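You operate a simulated robot arm through the tools that you are given. There is no shell and no other tool. Be economical: measure what you need, move in short steps, check, and stop when the job is done.

You are at the controls of a simulated robot arm. One attempt, no reset.

TASK
Stone the rust off the plain guide bar in the bar cradle.
Fine: the guide bar with the pin boss goes from the cradle to the ribbed mat, beside where the plain bar lies, and the plain bar into the cradle; put the grey handled stone back.

It is judged by the outcome, as a careful person would: the job done as asked, and still so three seconds after it is handed in. It fails if anything else is knocked over, pushed out of place, dropped, spilled or broken.

THE ROBOT
A 6-joint arm with a two-finger parallel gripper, fixed in place. Base frame: the origin is at the foot of the arm, x ahead of it, y to its left, z up; the work surface is at about z = 0.8. Lengths are in m, angles in rad, forces in N, time in s.
With the tool pointing down near the work surface it reaches from about 0.26 to 0.68 m from the base axis. Its first joint turns from -1.152 to 1.152 rad. Payload 2.9 kg.
The tool frame sits at the grasp point between the pads (the TCP): z along the fingers, y along the line on which they close. The tips reach 0.03 m beyond it. The gripper opens to 0.11 m. The fingers are 0.02 m wide and 0.01 m thick; the gripper's body (0.048 by 0.112 m) begins 0.055 m behind the TCP.
Orientation is told as [roll, pitch, yaw] about the base's x, y, z axes, in that order, counted from this pose: with the fingers straight down and closing along the base's y, the tool's x points along the base's -x, its y along +y and its z along -z.

THE INTERFACE
- The arm moves only by the tool jog_arm. Its argument "series" is a list that holds one entry, the list of rows, each a list of 7 numbers: the shift along the base's x, y, z in m, then the turn, a rotation vector about the base's x, y, z in rad, then the gripper command, from -1 (shut) to 1 (fully open), values between in proportion. In form: [[[x, y, z, ax, ay, az, grip], ...]]. A call has 1 to 12 rows; each row is the pose to reach, as a shift and turn from the pose commanded when the call began. A row lasts 0.2 s, in which the tool goes at most 0.05 m and 0.15 rad; a call with a longer step from one row to the next is refused whole, and so is a gripper value outside its range. Where a pose cannot be reached the arm comes as near as it can. A force on the tool above 40 N (or 10 N above the force at the start of the call, whichever is more), or a blocked arm, ends the call early, and 0.2 s more pass. Each finger travels about 0.108 m/s and halts on what it meets, pressing with about 33 N; the grip force reading is that of the motor and also rises with nothing between the fingers. The clock runs only during rows and for 0.2 s after the last one: add rows that repeat a pose to give the fingers time. The reply holds the time, the measured pose of the TCP, the force on the tool along the base axes, the opening and the grip force, in the units named above and with some noise, and new pictures: "show" is both (left out), scene, wrist or none.
- Cameras (640 x 400 px; columns grow to the right, rows downward): "scene" is fixed at [0.0871, 0.4397, 1.3907]; the picture's right is [-0.67, -0.74, 0.00], its down [-0.38, 0.34, -0.86] and it looks along [0.64, -0.57, -0.52] (base axes); focal length 344 px, centre (320, 200). "wrist" rides on the gripper at [-0.036, 0, -0.057] in the tool frame; the picture's right is [0.00, -1.00, 0.00], its down [0.97, 0.00, -0.24] and it looks along [0.24, 0.00, 0.97] (tool axes); focal length 218 px, centre (320, 200). There is no depth. A picture from a camera that has moved, and an enlarged one, comes with that camera's place and axes in the base frame and with its lens.
- enlarge(camera, box): a new picture of the part [left, top, right, bottom] of that camera's present view, enlarged. No time passes.
- job_done(): hands the job in; it is judged then, once.

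Go step by step. Nothing tells you positions but the pictures and the camera data: compare them with the known pose of the tool, close in by small moves and look again before you grip or let go. The budget is 120 turns and 150 pictures, counting those below and the enlarged ones. Unless the task says otherwise, let go and move clear before handing in, and close with one line.

The tools are called after "Emit:" by a JSON object that holds its "fn" and its "kwargs". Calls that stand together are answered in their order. jog_arm: Moves the arm, as the interface text tells. Its arguments: {"type":"object","properties":{"series":{"type":"array"},"show":{"type":"string","enum":["both","scene","wrist","none"]}},"required":["series"]} The other tools are called the same way: enlarge (camera, box) takes an enlarged picture of a part of a camera's view; job_done () hands the job in.

At the start:

```text
clock: 0.0
tcp_pos: [0.4469, -0.2171, 1.112]
tcp_rot: [-0.001, -0.001, 0.0]
force: [0.5, -0.8, -0.3]
grip_width: 0.1101
gripper_force: 0.0
```

scene: 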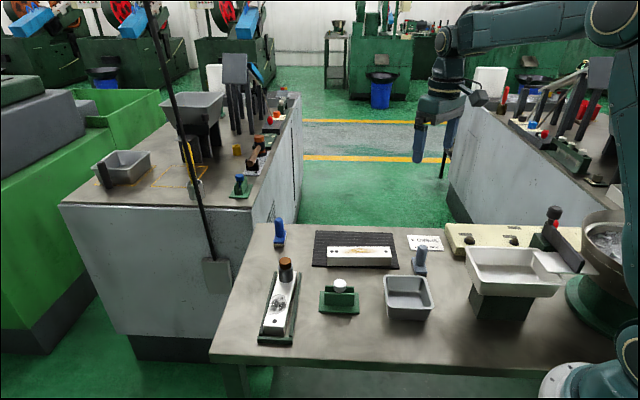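
wrist: 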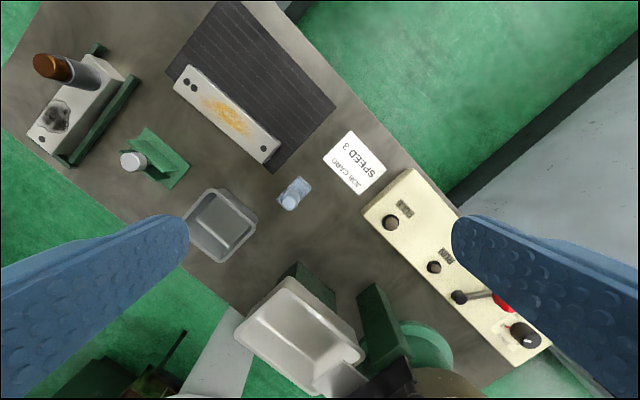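

I see a cradle with a bar bearing a pin boss (brown-topped), a plain rusty bar on the ribbed mat, and a few handled stones (blue, grey, white one in a green holder). I'll look closer first.

Emit:
{"fn": "enlarge", "kwargs": {"camera": "scene", "box": [230, 200, 450, 350]}}

Emit:
{"fn": "enlarge", "kwargs": {"camera": "wrist", "box": [0, 0, 400, 250]}}

```text
2.67 times, centred on (340, 275) of scene
camera zoom: at [0.0871, 0.4397, 1.3907], right [-0.67, -0.74, 0.0], down [-0.38, 0.34, -0.86], along [0.64, -0.57, -0.52], focal length 916 px, centre (267, 0)
```

zoom: 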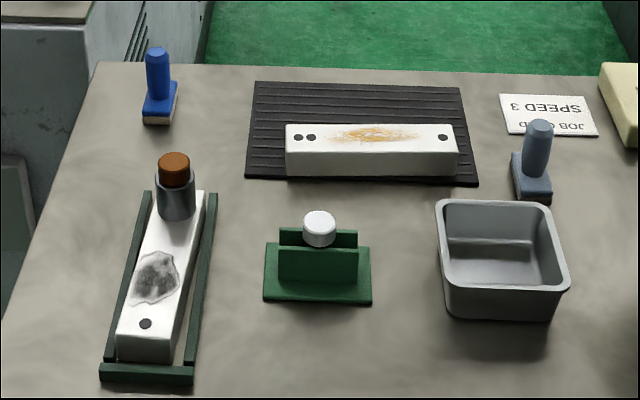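

```text
1.60 times, centred on (200, 125) of wrist
camera zoom: at [0.481, -0.2182, 1.1694], right [0.0, -1.0, 0.0], down [-0.97, 0.0, 0.24], along [-0.24, 0.0, -0.97], focal length 349 px, centre (512, 320)
```

zoom: 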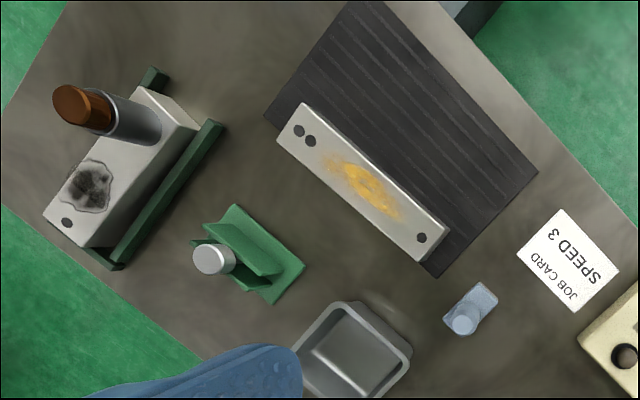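

The bars look about 0.155 × 0.04 m: the boss bar near (0.53, 0.12) and the plain bar near (0.52, -0.085). I'll hover over the cradle, aligned with the bar, and look.

Emit:
{"fn": "jog_arm", "kwargs": {"series": [[[0.01, 0.043, -0.01, 0, 0, -0.11, 1], [0.02, 0.086, -0.02, 0, 0, -0.22, 1], [0.03, 0.129, -0.03, 0, 0, -0.33, 1], [0.04, 0.172, -0.04, 0, 0, -0.44, 1], [0.05, 0.215, -0.05, 0, 0, -0.55, 1], [0.06, 0.258, -0.06, 0, 0, -0.66, 1], [0.07, 0.3, -0.07, 0, 0, -0.77, 1], [0.085, 0.339, -0.08, 0, 0, -0.88, 1], [0.085, 0.339, -0.08, 0, 0, -0.88, 1]]]}}

```text
clock: 2.0
tcp_pos: [0.5348, 0.1222, 1.0315]
tcp_rot: [0.001, 0.0, -0.88]
force: [-0.7, 0.3, 0.0]
grip_width: 0.1101
gripper_force: 0.1
camera wrist: at [0.5552, 0.0934, 1.0887], right [-0.77, -0.64, 0.0], down [-0.62, 0.75, 0.24], along [-0.15, 0.19, -0.97], focal length 218 px, centre (320, 200)
```

scene: 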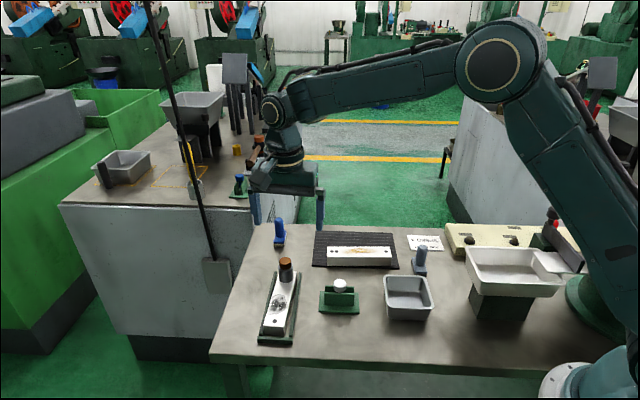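
wrist: 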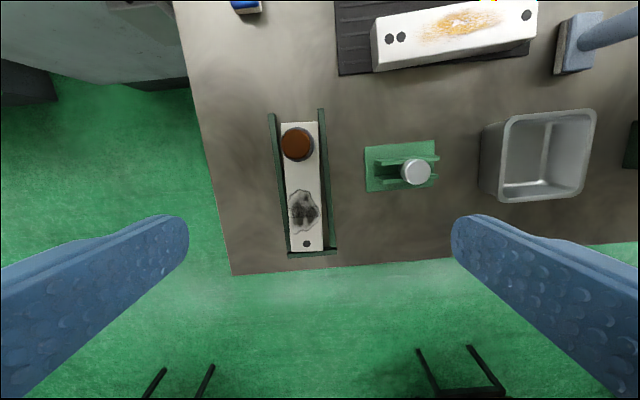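

The bar's top is near z≈0.838, with its centre near (0.538, 0.146) and a yaw of about -0.84. I'll drop closer and check the rails and the boss height.

Emit:
{"fn": "jog_arm", "kwargs": {"series": [[[0.003, 0.023, -0.04, 0, 0, 0.042, 1], [0.003, 0.023, -0.085, 0, 0, 0.042, 1], [0.003, 0.023, -0.085, 0, 0, 0.042, 1]]]}}

Emit:
{"fn": "enlarge", "kwargs": {"camera": "scene", "box": [240, 240, 336, 350]}}

```text
clock: 2.8
tcp_pos: [0.5359, 0.1465, 0.9459]
tcp_rot: [0.0, 0.0, -0.838]
force: [0.2, 0.5, -0.1]
grip_width: 0.1102
gripper_force: 0.0
camera wrist: at [0.5592, 0.1183, 1.0039], right [-0.74, -0.67, 0.0], down [-0.65, 0.72, 0.24], along [-0.16, 0.18, -0.97], focal length 218 px, centre (320, 200)
```

scene: 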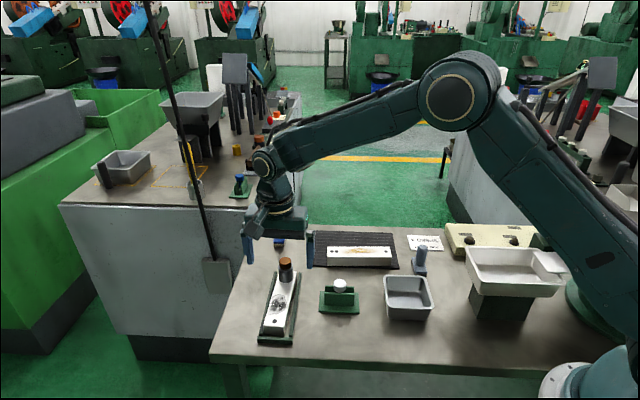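
wrist: 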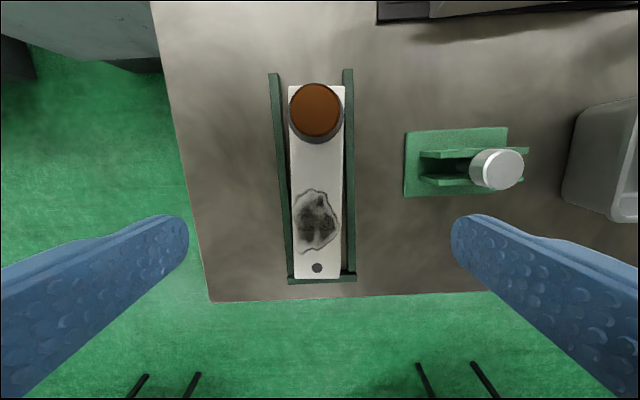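

```text
3.64 times, centred on (288, 295) of scene
camera zoom: at [0.0871, 0.4398, 1.3907], right [-0.67, -0.74, 0.0], down [-0.38, 0.34, -0.86], along [0.64, -0.57, -0.52], focal length 1250 px, centre (436, -146)
```

zoom: 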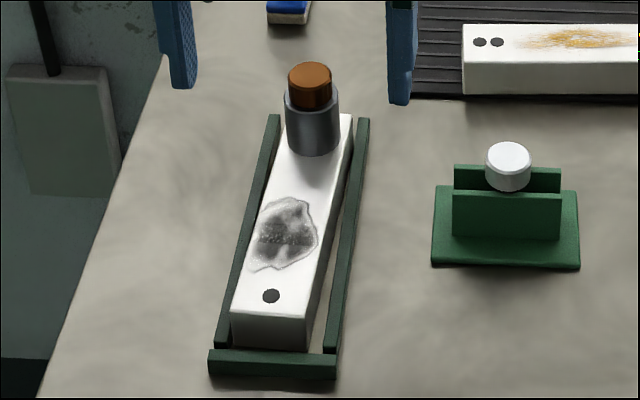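

The tool is centred over the bar. Its top is at about 0.83 and the cradle rails are low at about 0.812. I'll narrow the gripper and come down so the tips stay just above the rails.

Emit:
{"fn": "jog_arm", "kwargs": {"series": [[[0, 0, -0.03, 0, 0, 0, 0.45], [0, 0, -0.06, 0, 0, 0, 0.45], [0, 0, -0.08, 0, 0, 0, 0.45], [0, 0, -0.095, 0, 0, 0, 0.45], [0, 0, -0.095, 0, 0, 0, 0.45]]]}}

Emit:
{"fn": "enlarge", "kwargs": {"camera": "scene", "box": [240, 240, 336, 350]}}

```text
clock: 4.0
tcp_pos: [0.5344, 0.145, 0.8522]
tcp_rot: [-0.001, 0.0, -0.837]
force: [0.0, -0.8, -0.4]
grip_width: 0.0797
gripper_force: 0.2
camera wrist: at [0.5581, 0.1181, 0.9095], right [-0.74, -0.67, 0.0], down [-0.65, 0.72, 0.24], along [-0.16, 0.18, -0.97], focal length 218 px, centre (320, 200)
```

scene: 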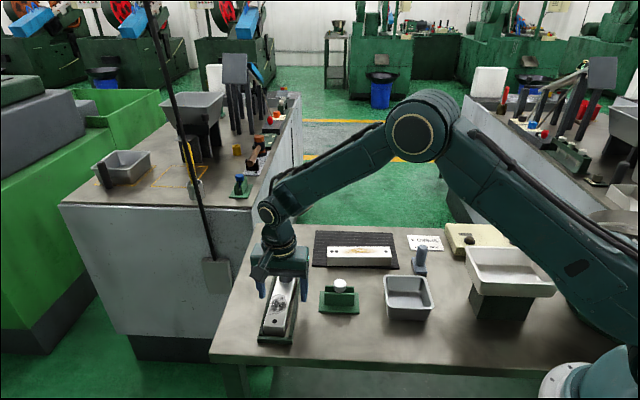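
wrist: 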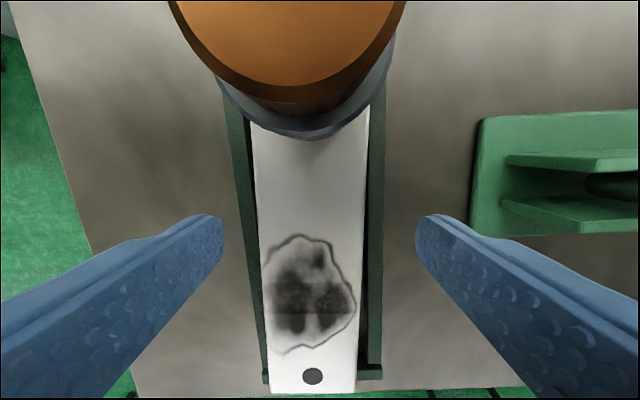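

```text
3.64 times, centred on (288, 295) of scene
camera zoom: at [0.0871, 0.4398, 1.3907], right [-0.67, -0.74, 0.0], down [-0.38, 0.34, -0.86], along [0.64, -0.57, -0.52], focal length 1250 px, centre (436, -146)
```

zoom: 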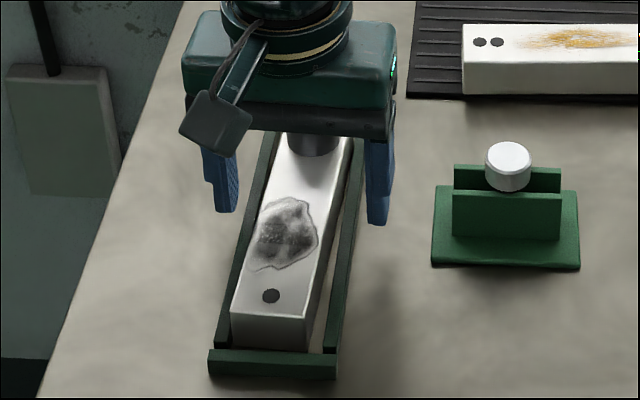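

The tool is centred along the bar. I'll shift about 1 cm towards the boss (the centre of mass) and 3 mm sideways, then lower a little more.

Emit:
{"fn": "jog_arm", "kwargs": {"series": [[[0.009, -0.0054, 0, 0, 0, 0, 0.45], [0.009, -0.0054, -0.006, 0, 0, 0, 0.3], [0.009, -0.0054, -0.006, 0, 0, 0, 0.1]]], "show": "wrist"}}

Emit:
{"fn": "enlarge", "kwargs": {"camera": "scene", "box": [240, 240, 336, 350]}}

```text
clock: 4.8
tcp_pos: [0.5427, 0.1397, 0.8463]
tcp_rot: [0.001, 0.001, -0.838]
force: [-0.1, -0.4, -0.2]
grip_width: 0.0605
gripper_force: 0.2
camera wrist: at [0.5663, 0.1121, 0.9039], right [-0.74, -0.67, 0.0], down [-0.65, 0.72, 0.24], along [-0.16, 0.18, -0.97], focal length 218 px, centre (320, 200)
```

wrist: 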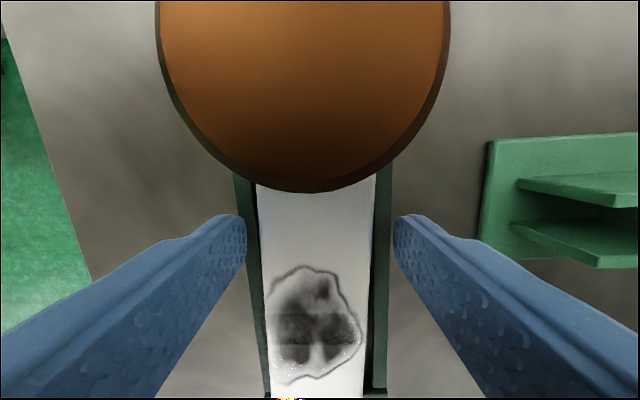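

```text
3.64 times, centred on (288, 295) of scene
camera zoom: at [0.0871, 0.4397, 1.3907], right [-0.67, -0.74, 0.0], down [-0.38, 0.34, -0.86], along [0.64, -0.57, -0.52], focal length 1250 px, centre (436, -146)
```

zoom: 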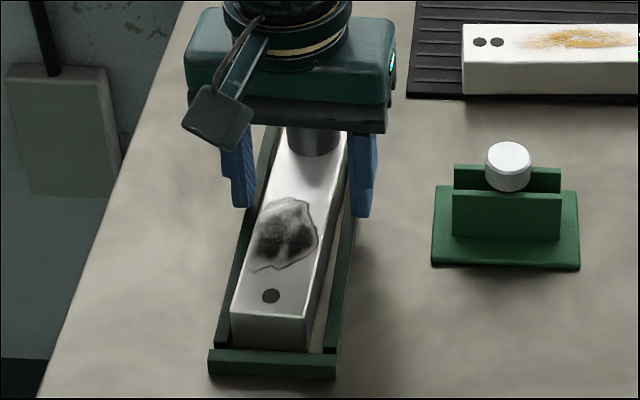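

The tips have passed over the rails. Closing on the bar.

Emit:
{"fn": "jog_arm", "kwargs": {"series": [[[0, 0, 0, 0, 0, 0, -0.2], [0, 0, 0, 0, 0, 0, -0.6], [0, 0, 0, 0, 0, 0, -1], [0, 0, 0, 0, 0, 0, -1]]], "show": "wrist"}}

Emit:
{"fn": "enlarge", "kwargs": {"camera": "scene", "box": [240, 240, 336, 350]}}

```text
clock: 5.8
tcp_pos: [0.5425, 0.1399, 0.8468]
tcp_rot: [0.002, -0.002, -0.837]
force: [4.5, 3.1, -0.3]
grip_width: 0.0417
gripper_force: 33.4
camera wrist: at [0.5666, 0.1124, 0.904], right [-0.74, -0.67, 0.0], down [-0.65, 0.72, 0.24], along [-0.16, 0.18, -0.97], focal length 218 px, centre (320, 200)
```

wrist: 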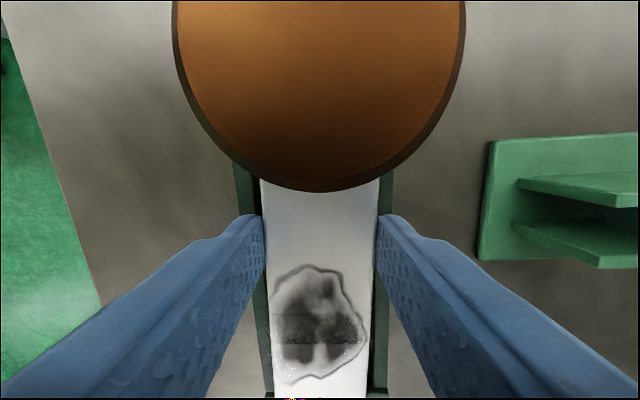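

```text
3.64 times, centred on (288, 295) of scene
camera zoom: at [0.0872, 0.4398, 1.3906], right [-0.67, -0.74, 0.0], down [-0.38, 0.34, -0.86], along [0.64, -0.57, -0.52], focal length 1250 px, centre (436, -146)
```

zoom: 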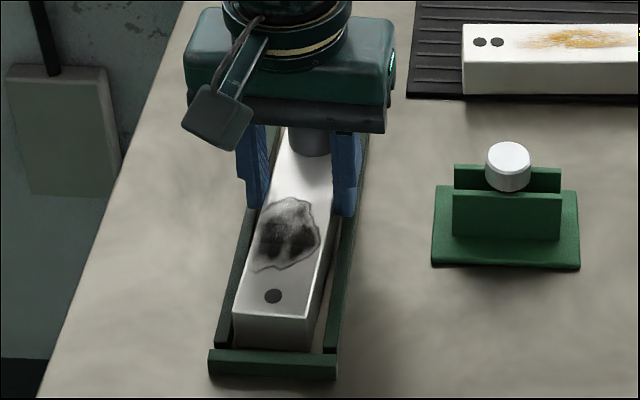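

Gripped at 0.042 m, the bar width. Lifting straight up.

Emit:
{"fn": "jog_arm", "kwargs": {"series": [[[0, 0, 0.01, 0, 0, 0, -1], [0, 0, 0.025, 0, 0, 0, -1], [0, 0, 0.045, 0, 0, 0, -1], [0, 0, 0.045, 0, 0, 0, -1]]], "show": "none"}}

Emit:
{"fn": "enlarge", "kwargs": {"camera": "scene", "box": [240, 220, 336, 350]}}

```text
clock: 6.8
tcp_pos: [0.5431, 0.1395, 0.8903]
tcp_rot: [-0.002, -0.001, -0.837]
force: [0.1, 0.2, -6.6]
grip_width: 0.042
gripper_force: 33.3
```

```text
3.08 times, centred on (288, 285) of scene
camera zoom: at [0.0872, 0.4398, 1.3907], right [-0.67, -0.74, 0.0], down [-0.38, 0.34, -0.86], along [0.64, -0.57, -0.52], focal length 1058 px, centre (418, -62)
```

zoom: 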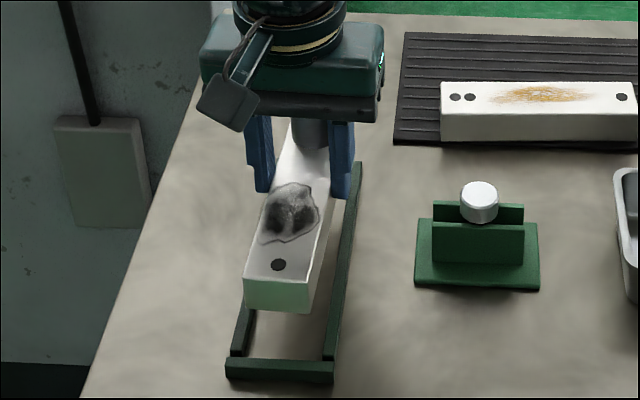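

The boss bar is held level, about 0.67 kg. I'll raise it, turn it by +1.65 rad and carry it above the free rear strip of the mat, about (0.589, -0.118).

Emit:
{"fn": "jog_arm", "kwargs": {"series": [[[0, 0, 0.04, 0, 0, 0.1375, -1], [0, 0, 0.08, 0, 0, 0.275, -1], [0.004, -0.026, 0.1, 0, 0, 0.4125, -1], [0.009, -0.052, 0.1, 0, 0, 0.55, -1], [0.014, -0.078, 0.1, 0, 0, 0.6875, -1], [0.018, -0.104, 0.1, 0, 0, 0.825, -1], [0.023, -0.13, 0.1, 0, 0, 0.9625, -1], [0.028, -0.156, 0.1, 0, 0, 1.1, -1], [0.032, -0.182, 0.1, 0, 0, 1.2375, -1], [0.037, -0.208, 0.1, 0, 0, 1.375, -1], [0.042, -0.234, 0.1, 0, 0, 1.5125, -1], [0.046, -0.2575, 0.1, 0, 0, 1.65, -1]]]}}

```text
clock: 9.4
tcp_pos: [0.5893, -0.1175, 0.9926]
tcp_rot: [0.001, 0.001, 0.816]
force: [-0.5, 0.6, -6.9]
grip_width: 0.0417
gripper_force: 33.1
camera wrist: at [0.6124, -0.0922, 1.0484], right [0.73, -0.69, 0.0], down [-0.67, -0.71, 0.24], along [-0.17, -0.17, -0.97], focal length 218 px, centre (320, 200)
```

scene: 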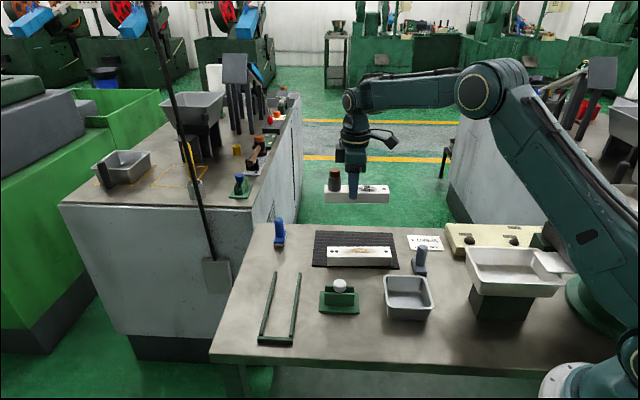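
wrist: 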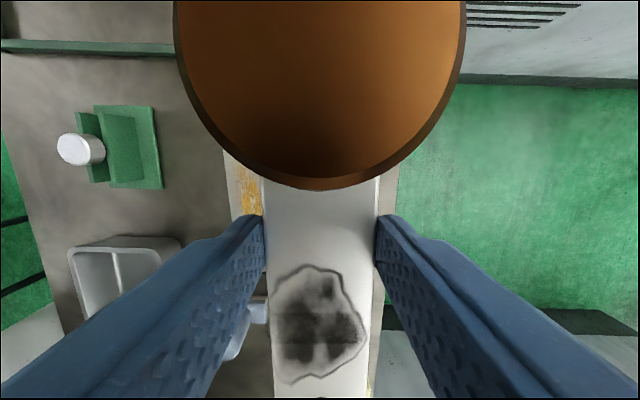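

The held bar is over the mat's rear strip. I'll lower it to just above and check from the scene camera.

Emit:
{"fn": "jog_arm", "kwargs": {"series": [[[0, 0, -0.04, 0, 0, 0, -1], [0, 0, -0.08, 0, 0, 0, -1], [0, 0, -0.11, 0, 0, 0, -1], [0, 0, -0.125, 0, 0, 0, -1], [0, 0, -0.125, 0, 0, 0, -1]]], "show": "none"}}

Emit:
{"fn": "enlarge", "kwargs": {"camera": "scene", "box": [290, 200, 450, 300]}}

```text
clock: 10.6
tcp_pos: [0.589, -0.1169, 0.8668]
tcp_rot: [0.001, 0.0, 0.812]
force: [0.7, -0.6, -5.7]
grip_width: 0.0415
gripper_force: 32.8
```

```text
4.00 times, centred on (370, 250) of scene
camera zoom: at [0.0872, 0.4397, 1.3907], right [-0.67, -0.74, 0.0], down [-0.38, 0.34, -0.86], along [0.64, -0.57, -0.52], focal length 1375 px, centre (120, 0)
```

zoom: 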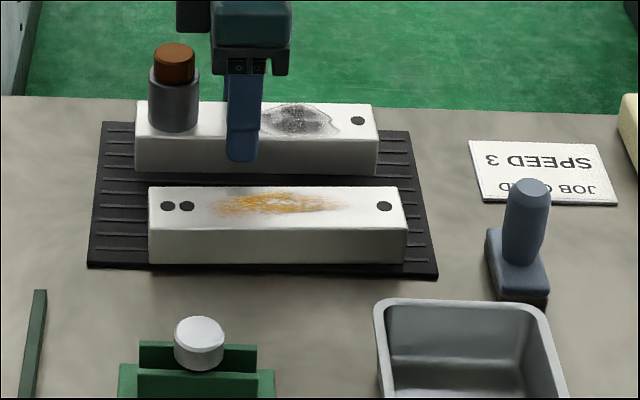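

The position over the mat is right and the gap to the plain bar is about 3 cm. I'll lower to contact in small steps.

Emit:
{"fn": "jog_arm", "kwargs": {"series": [[[0, 0, -0.006, 0, 0, 0, -1], [0, 0, -0.011, 0, 0, 0, -1], [0, 0, -0.014, 0, 0, 0, -1], [0, 0, -0.014, 0, 0, 0, -1]]], "show": "none"}}

Emit:
{"fn": "enlarge", "kwargs": {"camera": "scene", "box": [290, 200, 450, 300]}}

```text
clock: 11.6
tcp_pos: [0.5878, -0.1186, 0.8524]
tcp_rot: [0.0, -0.001, 0.812]
force: [0.8, 0.4, -6.6]
grip_width: 0.0418
gripper_force: 33.6
```

```text
4.00 times, centred on (370, 250) of scene
camera zoom: at [0.0872, 0.4397, 1.3907], right [-0.67, -0.74, 0.0], down [-0.38, 0.34, -0.86], along [0.64, -0.57, -0.52], focal length 1375 px, centre (120, 0)
```

zoom: 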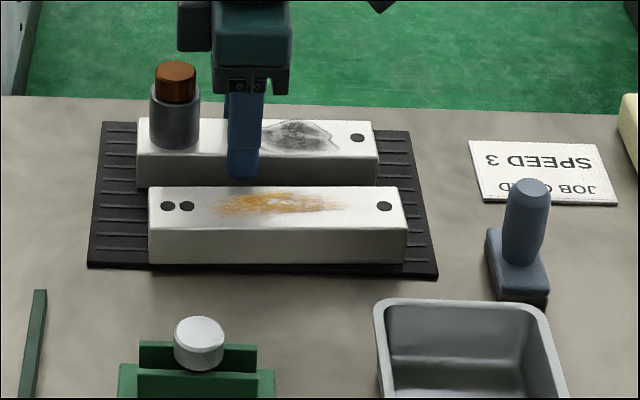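

Still hanging, since the force reads the full weight. Down a few more millimetres.

Emit:
{"fn": "jog_arm", "kwargs": {"series": [[[0, 0, -0.001, 0, 0, 0, -1], [0, 0, -0.002, 0, 0, 0, -1], [0, 0, -0.003, 0, 0, 0, -1]]], "show": "none"}}

```text
clock: 12.4
tcp_pos: [0.5885, -0.1183, 0.85]
tcp_rot: [-0.002, 0.0, 0.815]
force: [-11.9, 2.8, 14.6]
grip_width: 0.0416
gripper_force: 33.0
```

Contact at z≈0.850. I'll ease up slightly, open the fingers a little and rise.

Emit:
{"fn": "jog_arm", "kwargs": {"series": [[[0, 0, 0.0015, 0, 0, 0, -1], [0, 0, 0.0015, 0, 0, 0, -0.1], [0, 0, 0.0015, 0, 0, 0, 0.05], [0, 0, 0.0015, 0, 0, 0, 0.05], [0, 0, 0.02, 0, 0, 0, 0.05], [0, 0, 0.06, 0, 0, 0, 0.05], [0, 0, 0.1, 0, 0, 0, 0.05], [0, 0, 0.1, 0, 0, 0, 0.05]]]}}

Emit:
{"fn": "enlarge", "kwargs": {"camera": "scene", "box": [290, 200, 450, 300]}}

```text
clock: 14.2
tcp_pos: [0.5882, -0.1182, 0.9503]
tcp_rot: [0.0, -0.001, 0.812]
force: [-0.2, -0.1, 0.2]
grip_width: 0.0578
gripper_force: 0.0
camera wrist: at [0.6117, -0.0926, 1.0071], right [0.73, -0.69, 0.0], down [-0.67, -0.7, 0.24], along [-0.17, -0.17, -0.97], focal length 218 px, centre (320, 200)
```

scene: 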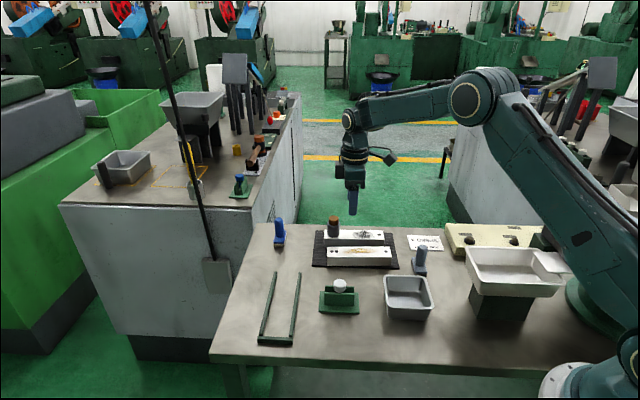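
wrist: 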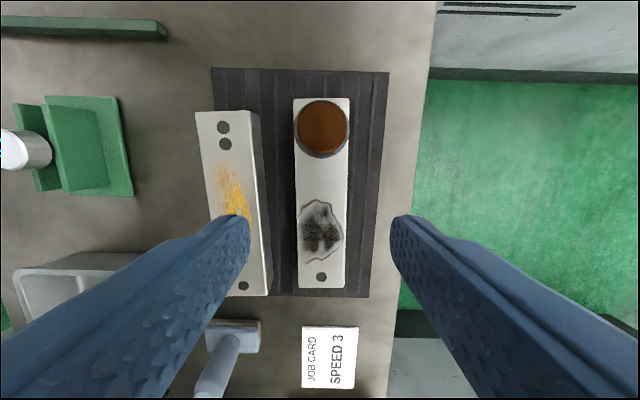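

```text
4.00 times, centred on (370, 250) of scene
camera zoom: at [0.0871, 0.4398, 1.3907], right [-0.67, -0.74, 0.0], down [-0.38, 0.34, -0.86], along [0.64, -0.57, -0.52], focal length 1375 px, centre (120, 0)
```

zoom: 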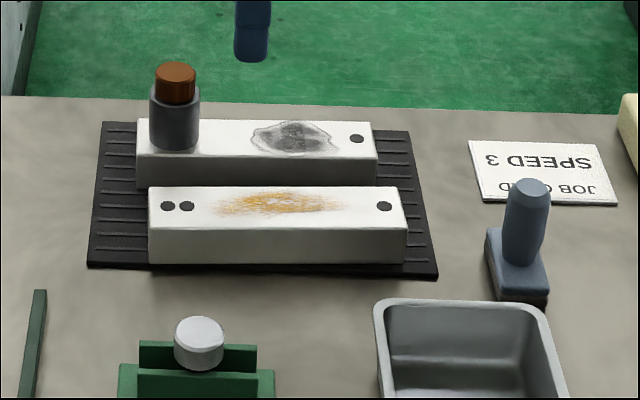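

The boss bar is placed on the mat beside the plain bar. I'll now align over the plain bar, which I take to be at (0.521, -0.083) with yaw 0.844.

Emit:
{"fn": "jog_arm", "kwargs": {"series": [[[-0.034, 0.018, 0, 0, 0, 0.032, 0.1], [-0.067, 0.035, -0.03, 0, 0, 0.032, 0.1], [-0.067, 0.035, -0.06, 0, 0, 0.032, 0.1], [-0.067, 0.035, -0.06, 0, 0, 0.032, 0.1]]]}}

```text
clock: 15.2
tcp_pos: [0.5213, -0.0841, 0.8898]
tcp_rot: [0.0, -0.002, 0.844]
force: [-0.4, -0.6, 0.8]
grip_width: 0.0606
gripper_force: 0.2
camera wrist: at [0.5444, -0.057, 0.9472], right [0.75, -0.66, 0.0], down [-0.65, -0.73, 0.24], along [-0.16, -0.18, -0.97], focal length 218 px, centre (320, 200)
```

scene: 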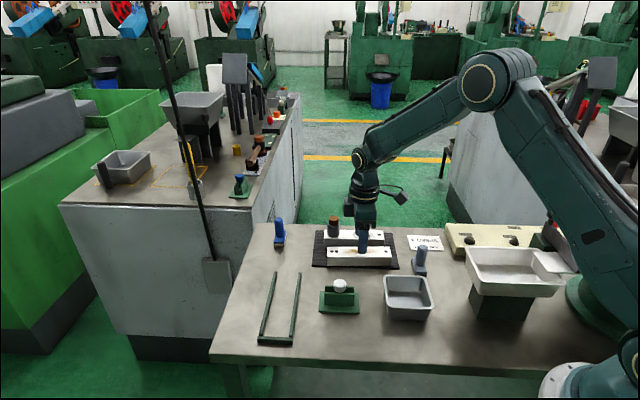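
wrist: 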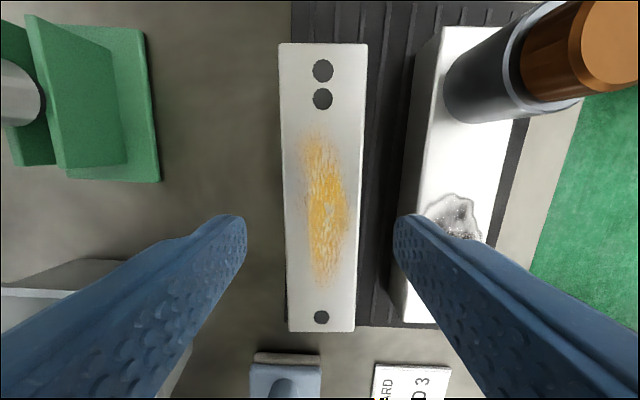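

Well centred on the plain bar, with both fingers clear. Descending to the same grip height and closing.

Emit:
{"fn": "jog_arm", "kwargs": {"series": [[[0, 0, -0.02, 0, 0, 0, 0.1], [0, 0, -0.035, 0, 0, 0, 0.1], [0, 0, -0.04, 0, 0, 0, 0.1], [0, 0, -0.04, 0, 0, 0, -0.3], [0, 0, -0.04, 0, 0, 0, -1], [0, 0, -0.04, 0, 0, 0, -1]]], "show": "none"}}

Emit:
{"fn": "enlarge", "kwargs": {"camera": "scene", "box": [290, 200, 450, 300]}}

```text
clock: 16.6
tcp_pos: [0.5226, -0.0825, 0.851]
tcp_rot: [0.0, 0.001, 0.842]
force: [2.6, -2.3, -0.9]
grip_width: 0.0415
gripper_force: 33.1
```

```text
4.00 times, centred on (370, 250) of scene
camera zoom: at [0.0871, 0.4397, 1.3907], right [-0.67, -0.74, 0.0], down [-0.38, 0.34, -0.86], along [0.64, -0.57, -0.52], focal length 1375 px, centre (120, 0)
```

zoom: 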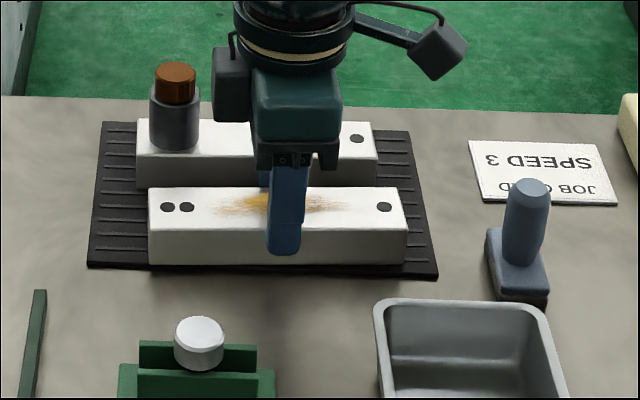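

Gripped. Lifting straight up, clear of the boss.

Emit:
{"fn": "jog_arm", "kwargs": {"series": [[[0, 0, 0.02, 0, 0, 0, -1], [0, 0, 0.06, 0, 0, 0, -1], [0, 0, 0.1, 0, 0, 0, -1], [0, 0, 0.13, 0, 0, 0, -1], [0, 0, 0.13, 0, 0, 0, -1]]], "show": "scene"}}

Emit:
{"fn": "jog_arm", "kwargs": {"series": [[[0.001, 0.019, 0, 0, 0, -0.14, -1], [0.0025, 0.038, 0, 0, 0, -0.28, -1], [0.004, 0.057, 0, 0, 0, -0.42, -1], [0.005, 0.076, 0, 0, 0, -0.56, -1], [0.006, 0.095, 0, 0, 0, -0.7, -1], [0.0075, 0.114, 0, 0, 0, -0.84, -1], [0.009, 0.133, 0, 0, 0, -0.98, -1], [0.01, 0.152, 0, 0, 0, -1.12, -1], [0.011, 0.171, 0, 0, 0, -1.26, -1], [0.0125, 0.19, 0, 0, 0, -1.4, -1], [0.014, 0.209, 0, 0, 0, -1.54, -1], [0.016, 0.2285, 0, 0, 0, -1.68, -1]]]}}

```text
clock: 17.8
tcp_pos: [0.5215, -0.0835, 0.9799]
tcp_rot: [-0.001, 0.001, 0.844]
force: [-0.6, 0.4, -4.9]
grip_width: 0.0415
gripper_force: 32.6
```

scene: 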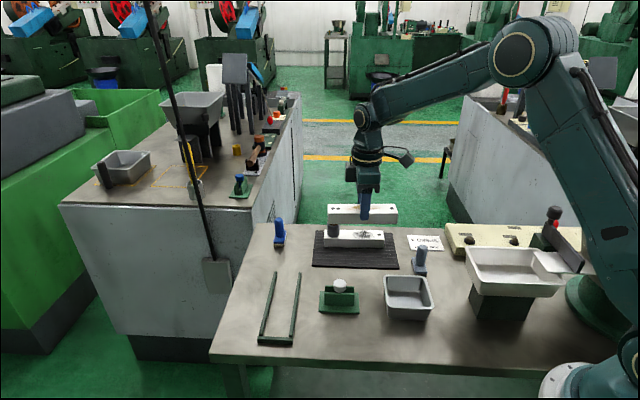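

```text
clock: 20.4
tcp_pos: [0.5355, 0.1468, 0.9787]
tcp_rot: [-0.002, -0.001, -0.837]
force: [0.4, 0.0, -4.9]
grip_width: 0.0416
gripper_force: 32.6
camera wrist: at [0.5602, 0.1185, 1.0352], right [-0.74, -0.67, 0.0], down [-0.65, 0.72, 0.24], along [-0.16, 0.18, -0.97], focal length 218 px, centre (320, 200)
```

scene: 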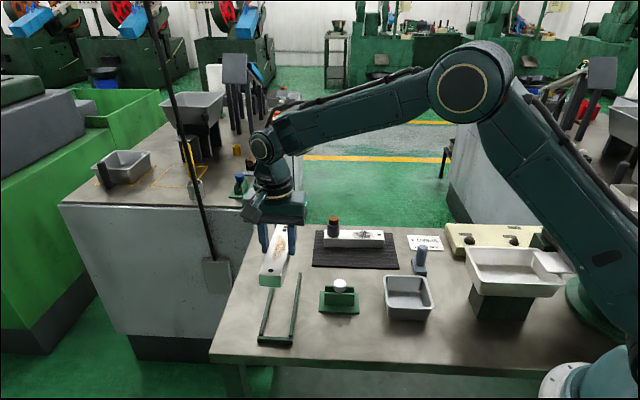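
wrist: 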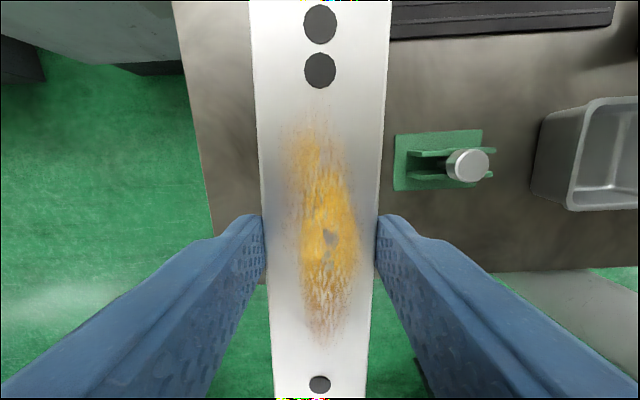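

The plain bar is now oriented as the boss bar was, with its one-hole end toward the stop. I'll lower it to just above the rails and check against the cradle.

Emit:
{"fn": "jog_arm", "kwargs": {"series": [[[0.001, -0.0005, -0.04, 0, 0, 0, -1], [0.001, -0.0005, -0.08, 0, 0, 0, -1], [0.001, -0.0005, -0.1, 0, 0, 0, -1], [0.001, -0.0005, -0.1, 0, 0, 0, -1]]], "show": "wrist"}}

Emit:
{"fn": "enlarge", "kwargs": {"camera": "scene", "box": [240, 240, 336, 350]}}

```text
clock: 21.4
tcp_pos: [0.5388, 0.1469, 0.8781]
tcp_rot: [0.001, -0.001, -0.836]
force: [0.2, -0.9, -4.8]
grip_width: 0.0416
gripper_force: 33.1
camera wrist: at [0.562, 0.1181, 0.9355], right [-0.74, -0.67, 0.0], down [-0.65, 0.72, 0.24], along [-0.16, 0.18, -0.97], focal length 218 px, centre (320, 200)
```

wrist: 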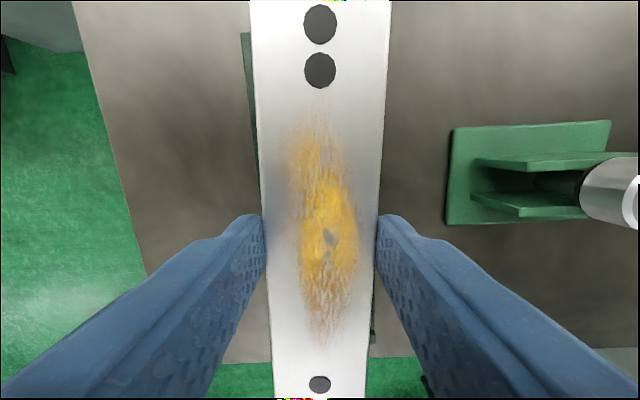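

```text
3.64 times, centred on (288, 295) of scene
camera zoom: at [0.0872, 0.4398, 1.3907], right [-0.67, -0.74, 0.0], down [-0.38, 0.34, -0.86], along [0.64, -0.57, -0.52], focal length 1250 px, centre (436, -146)
```

zoom: 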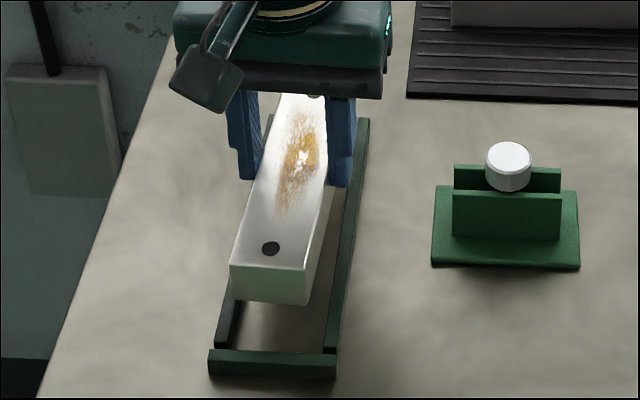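

The bar is centred between the rails, with about 1 cm to the stop. I'll apply a slight yaw trim and lower to contact.

Emit:
{"fn": "jog_arm", "kwargs": {"series": [[[0, 0, -0.01, 0, 0, 0.02, -1], [0, 0, -0.02, 0, 0, 0.02, -1], [0, 0, -0.026, 0, 0, 0.02, -1], [0, 0, -0.028, 0, 0, 0.02, -1], [0, 0, -0.029, 0, 0, 0.02, -1]]], "show": "none"}}

Emit:
{"fn": "enlarge", "kwargs": {"camera": "scene", "box": [240, 240, 336, 350]}}

```text
clock: 22.6
tcp_pos: [0.5386, 0.1445, 0.85]
tcp_rot: [0.0, 0.0, -0.815]
force: [0.4, 0.4, -5.4]
grip_width: 0.0416
gripper_force: 32.5
```

```text
3.64 times, centred on (288, 295) of scene
camera zoom: at [0.0872, 0.4398, 1.3907], right [-0.67, -0.74, 0.0], down [-0.38, 0.34, -0.86], along [0.64, -0.57, -0.52], focal length 1250 px, centre (436, -146)
```

zoom: 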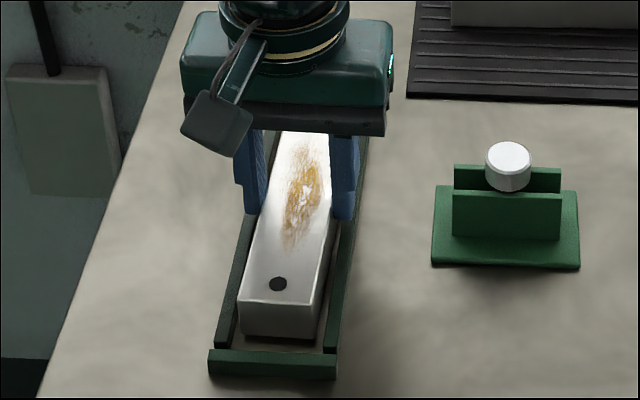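

It is between the rails, about 1 cm short of the stop. I'll slide 6 mm toward the stop, then go down to contact.

Emit:
{"fn": "jog_arm", "kwargs": {"series": [[[-0.004, 0.0045, 0, 0, 0, 0, -1], [-0.004, 0.0045, -0.0015, 0, 0, 0, -1], [-0.004, 0.0045, -0.003, 0, 0, 0, -1], [-0.004, 0.0045, -0.004, 0, 0, 0, -1]]], "show": "none"}}

Emit:
{"fn": "enlarge", "kwargs": {"camera": "scene", "box": [240, 240, 336, 350]}}

```text
clock: 23.6
tcp_pos: [0.535, 0.1495, 0.8468]
tcp_rot: [0.0, -0.001, -0.816]
force: [-0.4, 1.7, -0.9]
grip_width: 0.0418
gripper_force: 32.7
```

```text
3.64 times, centred on (288, 295) of scene
camera zoom: at [0.0871, 0.4398, 1.3907], right [-0.67, -0.74, 0.0], down [-0.38, 0.34, -0.86], along [0.64, -0.57, -0.52], focal length 1250 px, centre (436, -146)
```

zoom: 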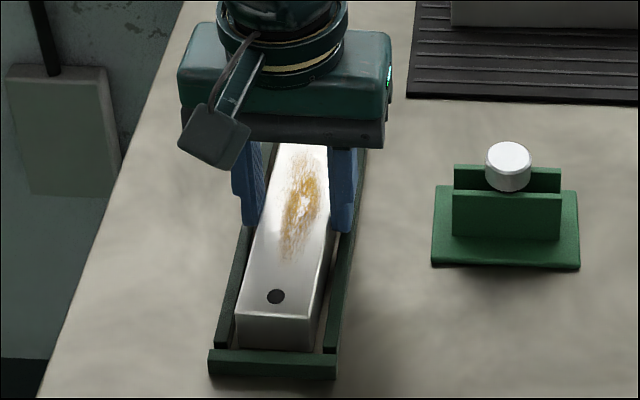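

The weight is now carried by the bench and the bar sits in the cradle as the other did. Releasing and rising.

Emit:
{"fn": "jog_arm", "kwargs": {"series": [[[0, 0, 0, 0, 0, 0, -0.1], [0, 0, 0, 0, 0, 0, 0.15], [0, 0, 0, 0, 0, 0, 0.15], [0, 0, 0.03, 0, 0, 0, 0.15], [0, 0, 0.07, 0, 0, 0, 0.15], [0, 0, 0.11, 0, 0, 0, 0.15], [0, 0, 0.15, 0, 0, 0, 0.15], [0, 0, 0.15, 0, 0, 0, 0.15]]]}}

Emit:
{"fn": "enlarge", "kwargs": {"camera": "scene", "box": [390, 220, 450, 300]}}

```text
clock: 25.4
tcp_pos: [0.5347, 0.1508, 0.9968]
tcp_rot: [0.0, -0.001, -0.815]
force: [0.1, -0.4, -1.0]
grip_width: 0.0629
gripper_force: 0.2
camera wrist: at [0.5587, 0.1227, 1.0532], right [-0.73, -0.69, 0.0], down [-0.67, 0.71, 0.24], along [-0.16, 0.17, -0.97], focal length 218 px, centre (320, 200)
```

scene: 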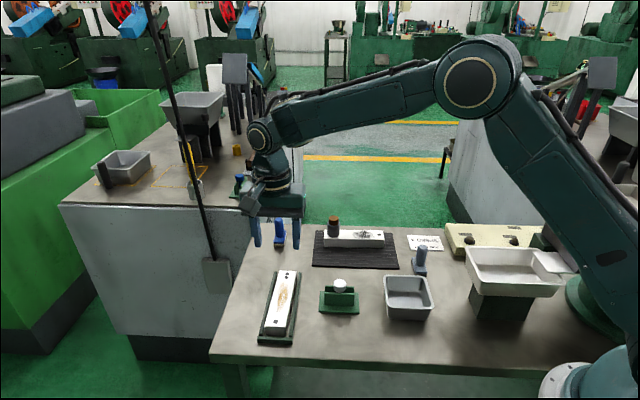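
wrist: 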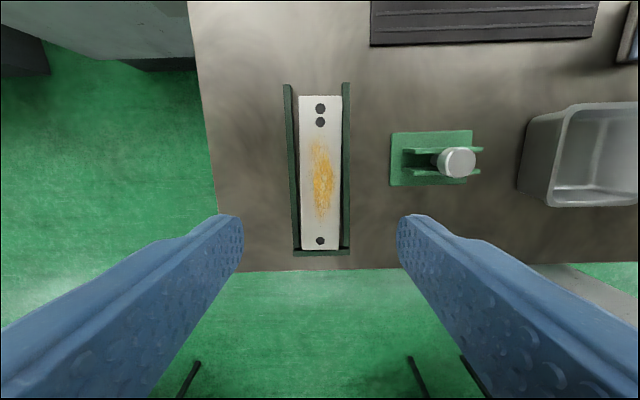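

```text
5.00 times, centred on (420, 260) of scene
camera zoom: at [0.0871, 0.4397, 1.3907], right [-0.67, -0.74, 0.0], down [-0.38, 0.34, -0.86], along [0.64, -0.57, -0.52], focal length 1718 px, centre (-180, -100)
```

zoom: 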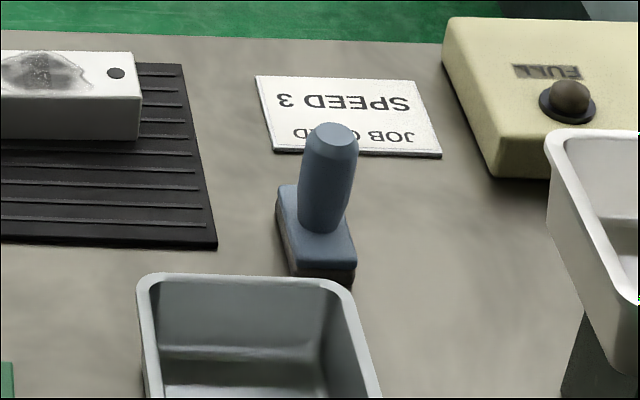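

The plain bar sits aligned in the cradle with its rust centre near (0.540, 0.144). The grey stone stands near (0.396, -0.156) with its long axis parallel to the bar, so I'll hover there with the same yaw.

Emit:
{"fn": "jog_arm", "kwargs": {"series": [[[-0.017, -0.038, 0, 0, 0, 0, 0.15], [-0.034, -0.076, 0, 0, 0, 0, 0.15], [-0.051, -0.114, 0, 0, 0, 0, 0.15], [-0.068, -0.152, 0, 0, 0, 0, 0.15], [-0.085, -0.19, 0, 0, 0, 0, 0.15], [-0.102, -0.228, 0, 0, 0, 0, 0.15], [-0.119, -0.266, 0, 0, 0, 0, 0.15], [-0.135, -0.304, 0, 0, 0, 0, 0.15], [-0.135, -0.304, 0, 0, 0, 0, 0.15]]]}}

```text
clock: 27.4
tcp_pos: [0.3985, -0.1547, 0.9942]
tcp_rot: [0.0, 0.0, -0.815]
force: [0.5, -0.6, -0.2]
grip_width: 0.0636
gripper_force: 0.0
camera wrist: at [0.4231, -0.1821, 1.0518], right [-0.73, -0.69, 0.0], down [-0.67, 0.71, 0.24], along [-0.16, 0.17, -0.97], focal length 218 px, centre (320, 200)
```

scene: 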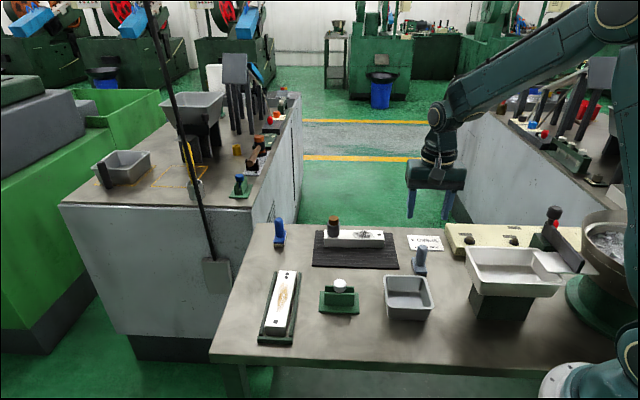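
wrist: 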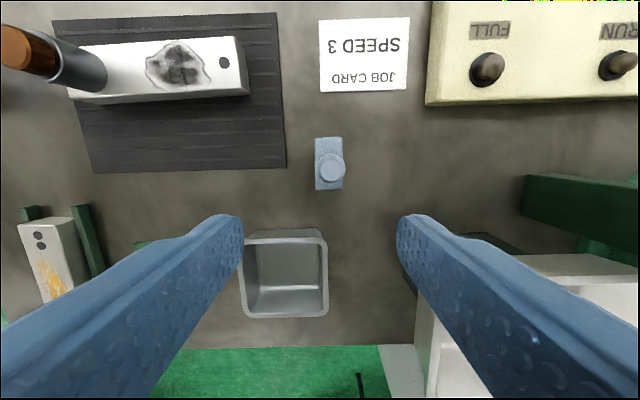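

The stone's handle is about 2 cm off the tool axis. I'll correct to (0.405, -0.174), then descend part way and look.

Emit:
{"fn": "jog_arm", "kwargs": {"series": [[[0.0063, -0.0194, -0.02, 0, 0, 0, 0.15], [0.0063, -0.0194, -0.05, 0, 0, 0, 0.15], [0.0063, -0.0194, -0.07, 0, 0, 0, 0.15], [0.0063, -0.0194, -0.07, 0, 0, 0, 0.15]]]}}

Emit:
{"fn": "enlarge", "kwargs": {"camera": "scene", "box": [390, 210, 470, 300]}}

```text
clock: 28.4
tcp_pos: [0.4054, -0.1753, 0.9246]
tcp_rot: [0.0, -0.001, -0.814]
force: [0.4, -1.2, 0.4]
grip_width: 0.0634
gripper_force: 0.1
camera wrist: at [0.4284, -0.2016, 0.9822], right [-0.73, -0.69, 0.0], down [-0.67, 0.71, 0.24], along [-0.16, 0.17, -0.97], focal length 218 px, centre (320, 200)
```

scene: 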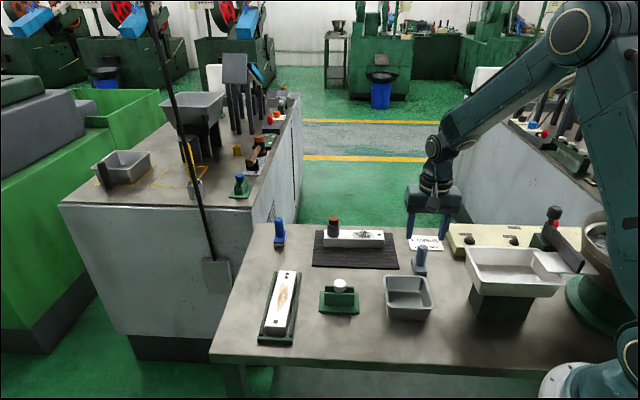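
wrist: 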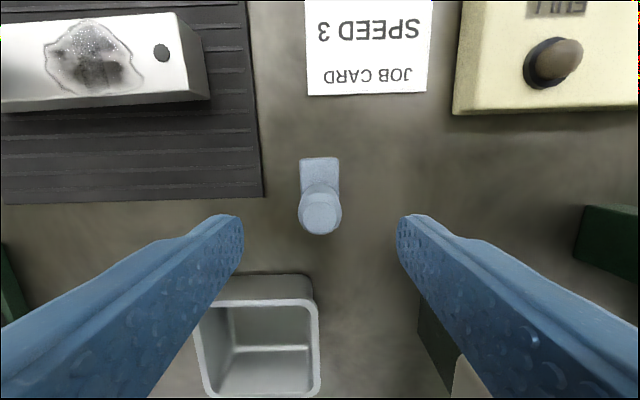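

```text
4.44 times, centred on (430, 255) of scene
camera zoom: at [0.0871, 0.4397, 1.3907], right [-0.67, -0.74, 0.0], down [-0.38, 0.34, -0.86], along [0.64, -0.57, -0.52], focal length 1528 px, centre (-169, -44)
```

zoom: 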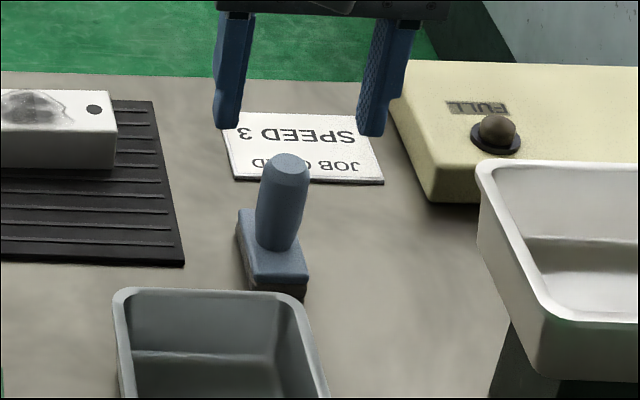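

The handle is exactly under the tool, with its top at about 0.869. I'll descend around it and close.

Emit:
{"fn": "jog_arm", "kwargs": {"series": [[[0, 0, -0.04, 0, 0, 0, 0.15], [0, 0, -0.065, 0, 0, 0, 0.1], [0, 0, -0.0725, 0, 0, 0, 0], [0, 0, -0.0725, 0, 0, 0, -0.4], [0, 0, -0.0725, 0, 0, 0, -1], [0, 0, -0.0725, 0, 0, 0, -1], [0, 0, -0.0725, 0, 0, 0, -1]]], "show": "wrist"}}

Emit:
{"fn": "enlarge", "kwargs": {"camera": "scene", "box": [390, 210, 470, 300]}}

```text
clock: 30.0
tcp_pos: [0.4058, -0.1737, 0.8541]
tcp_rot: [-0.001, -0.001, -0.816]
force: [-0.4, -0.3, -0.8]
grip_width: 0.0236
gripper_force: 32.9
camera wrist: at [0.4296, -0.2012, 0.9105], right [-0.73, -0.69, 0.0], down [-0.67, 0.71, 0.24], along [-0.16, 0.17, -0.97], focal length 218 px, centre (320, 200)
```

wrist: 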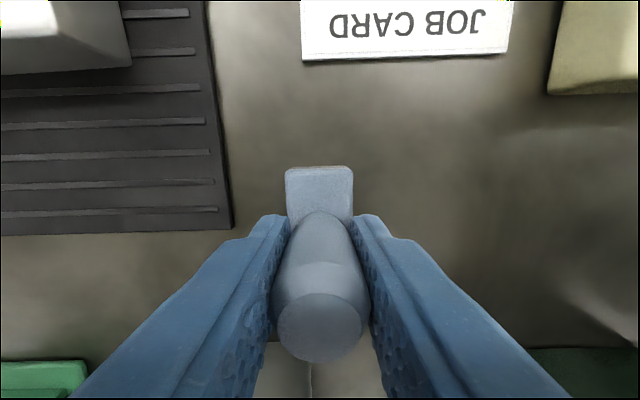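

```text
4.44 times, centred on (430, 255) of scene
camera zoom: at [0.0871, 0.4397, 1.3907], right [-0.67, -0.74, 0.0], down [-0.38, 0.34, -0.86], along [0.64, -0.57, -0.52], focal length 1528 px, centre (-169, -44)
```

zoom: 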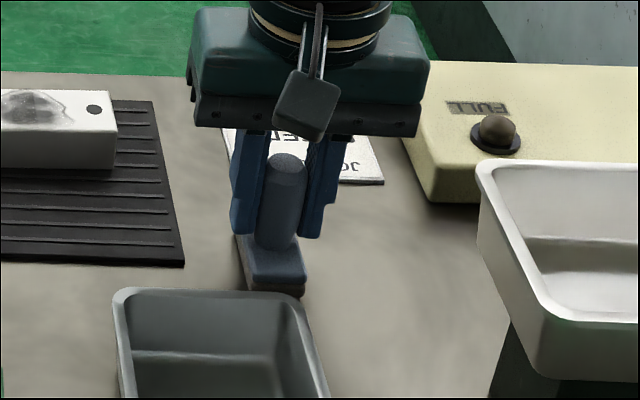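

The stone is held by the handle; its home is TCP (0.4058, -0.1737, 0.854). Lifting it and carrying it over the rusty bar.

Emit:
{"fn": "jog_arm", "kwargs": {"series": [[[0, 0, 0.02, 0, 0, 0, -1], [0, 0, 0.06, 0, 0, 0, -1], [0, 0, 0.1, 0, 0, 0, -1], [0.013, 0.035, 0.11, 0, 0, 0, -1], [0.03, 0.075, 0.11, 0, 0, 0, -1], [0.047, 0.115, 0.11, 0, 0, 0, -1], [0.064, 0.155, 0.11, 0, 0, 0, -1], [0.081, 0.195, 0.11, 0, 0, 0, -1], [0.098, 0.235, 0.11, 0, 0, 0, -1], [0.115, 0.275, 0.11, 0, 0, 0, -1], [0.134, 0.317, 0.11, 0, 0, 0, -1], [0.134, 0.317, 0.11, 0, 0, 0, -1]]]}}

Emit:
{"fn": "enlarge", "kwargs": {"camera": "scene", "box": [230, 210, 350, 350]}}

```text
clock: 32.6
tcp_pos: [0.5382, 0.1427, 0.9629]
tcp_rot: [0.0, 0.0, -0.816]
force: [0.1, 0.0, -0.7]
grip_width: 0.0241
gripper_force: 33.5
camera wrist: at [0.5628, 0.1164, 1.0207], right [-0.73, -0.69, 0.0], down [-0.66, 0.71, 0.24], along [-0.16, 0.17, -0.97], focal length 218 px, centre (320, 200)
```

scene: 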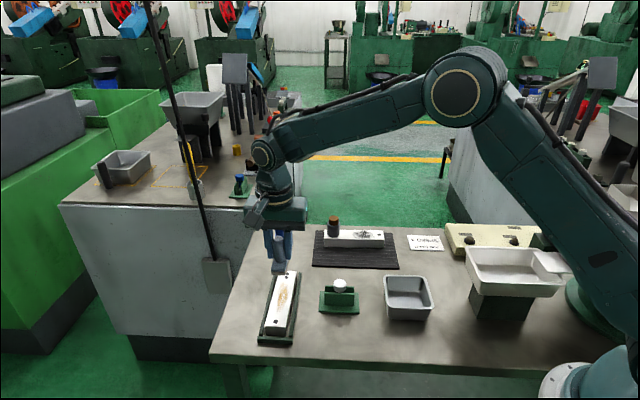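
wrist: 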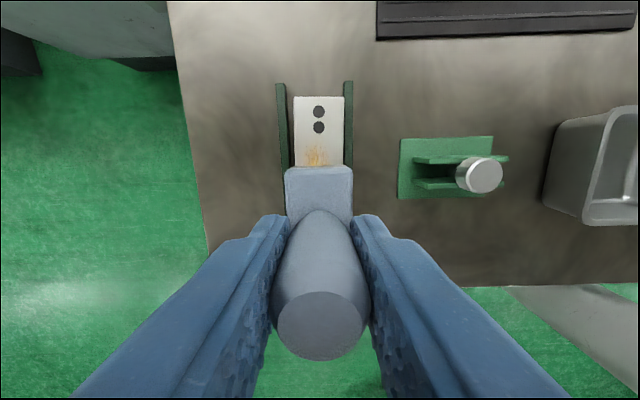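

```text
2.86 times, centred on (290, 280) of scene
camera zoom: at [0.0871, 0.4398, 1.3907], right [-0.67, -0.74, 0.0], down [-0.38, 0.34, -0.86], along [0.64, -0.57, -0.52], focal length 982 px, centre (406, -29)
```

zoom: 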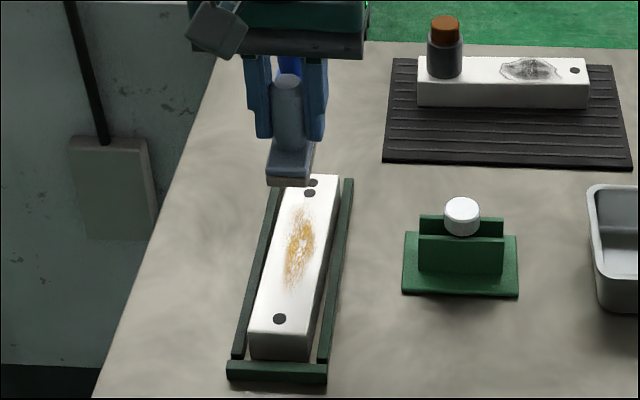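

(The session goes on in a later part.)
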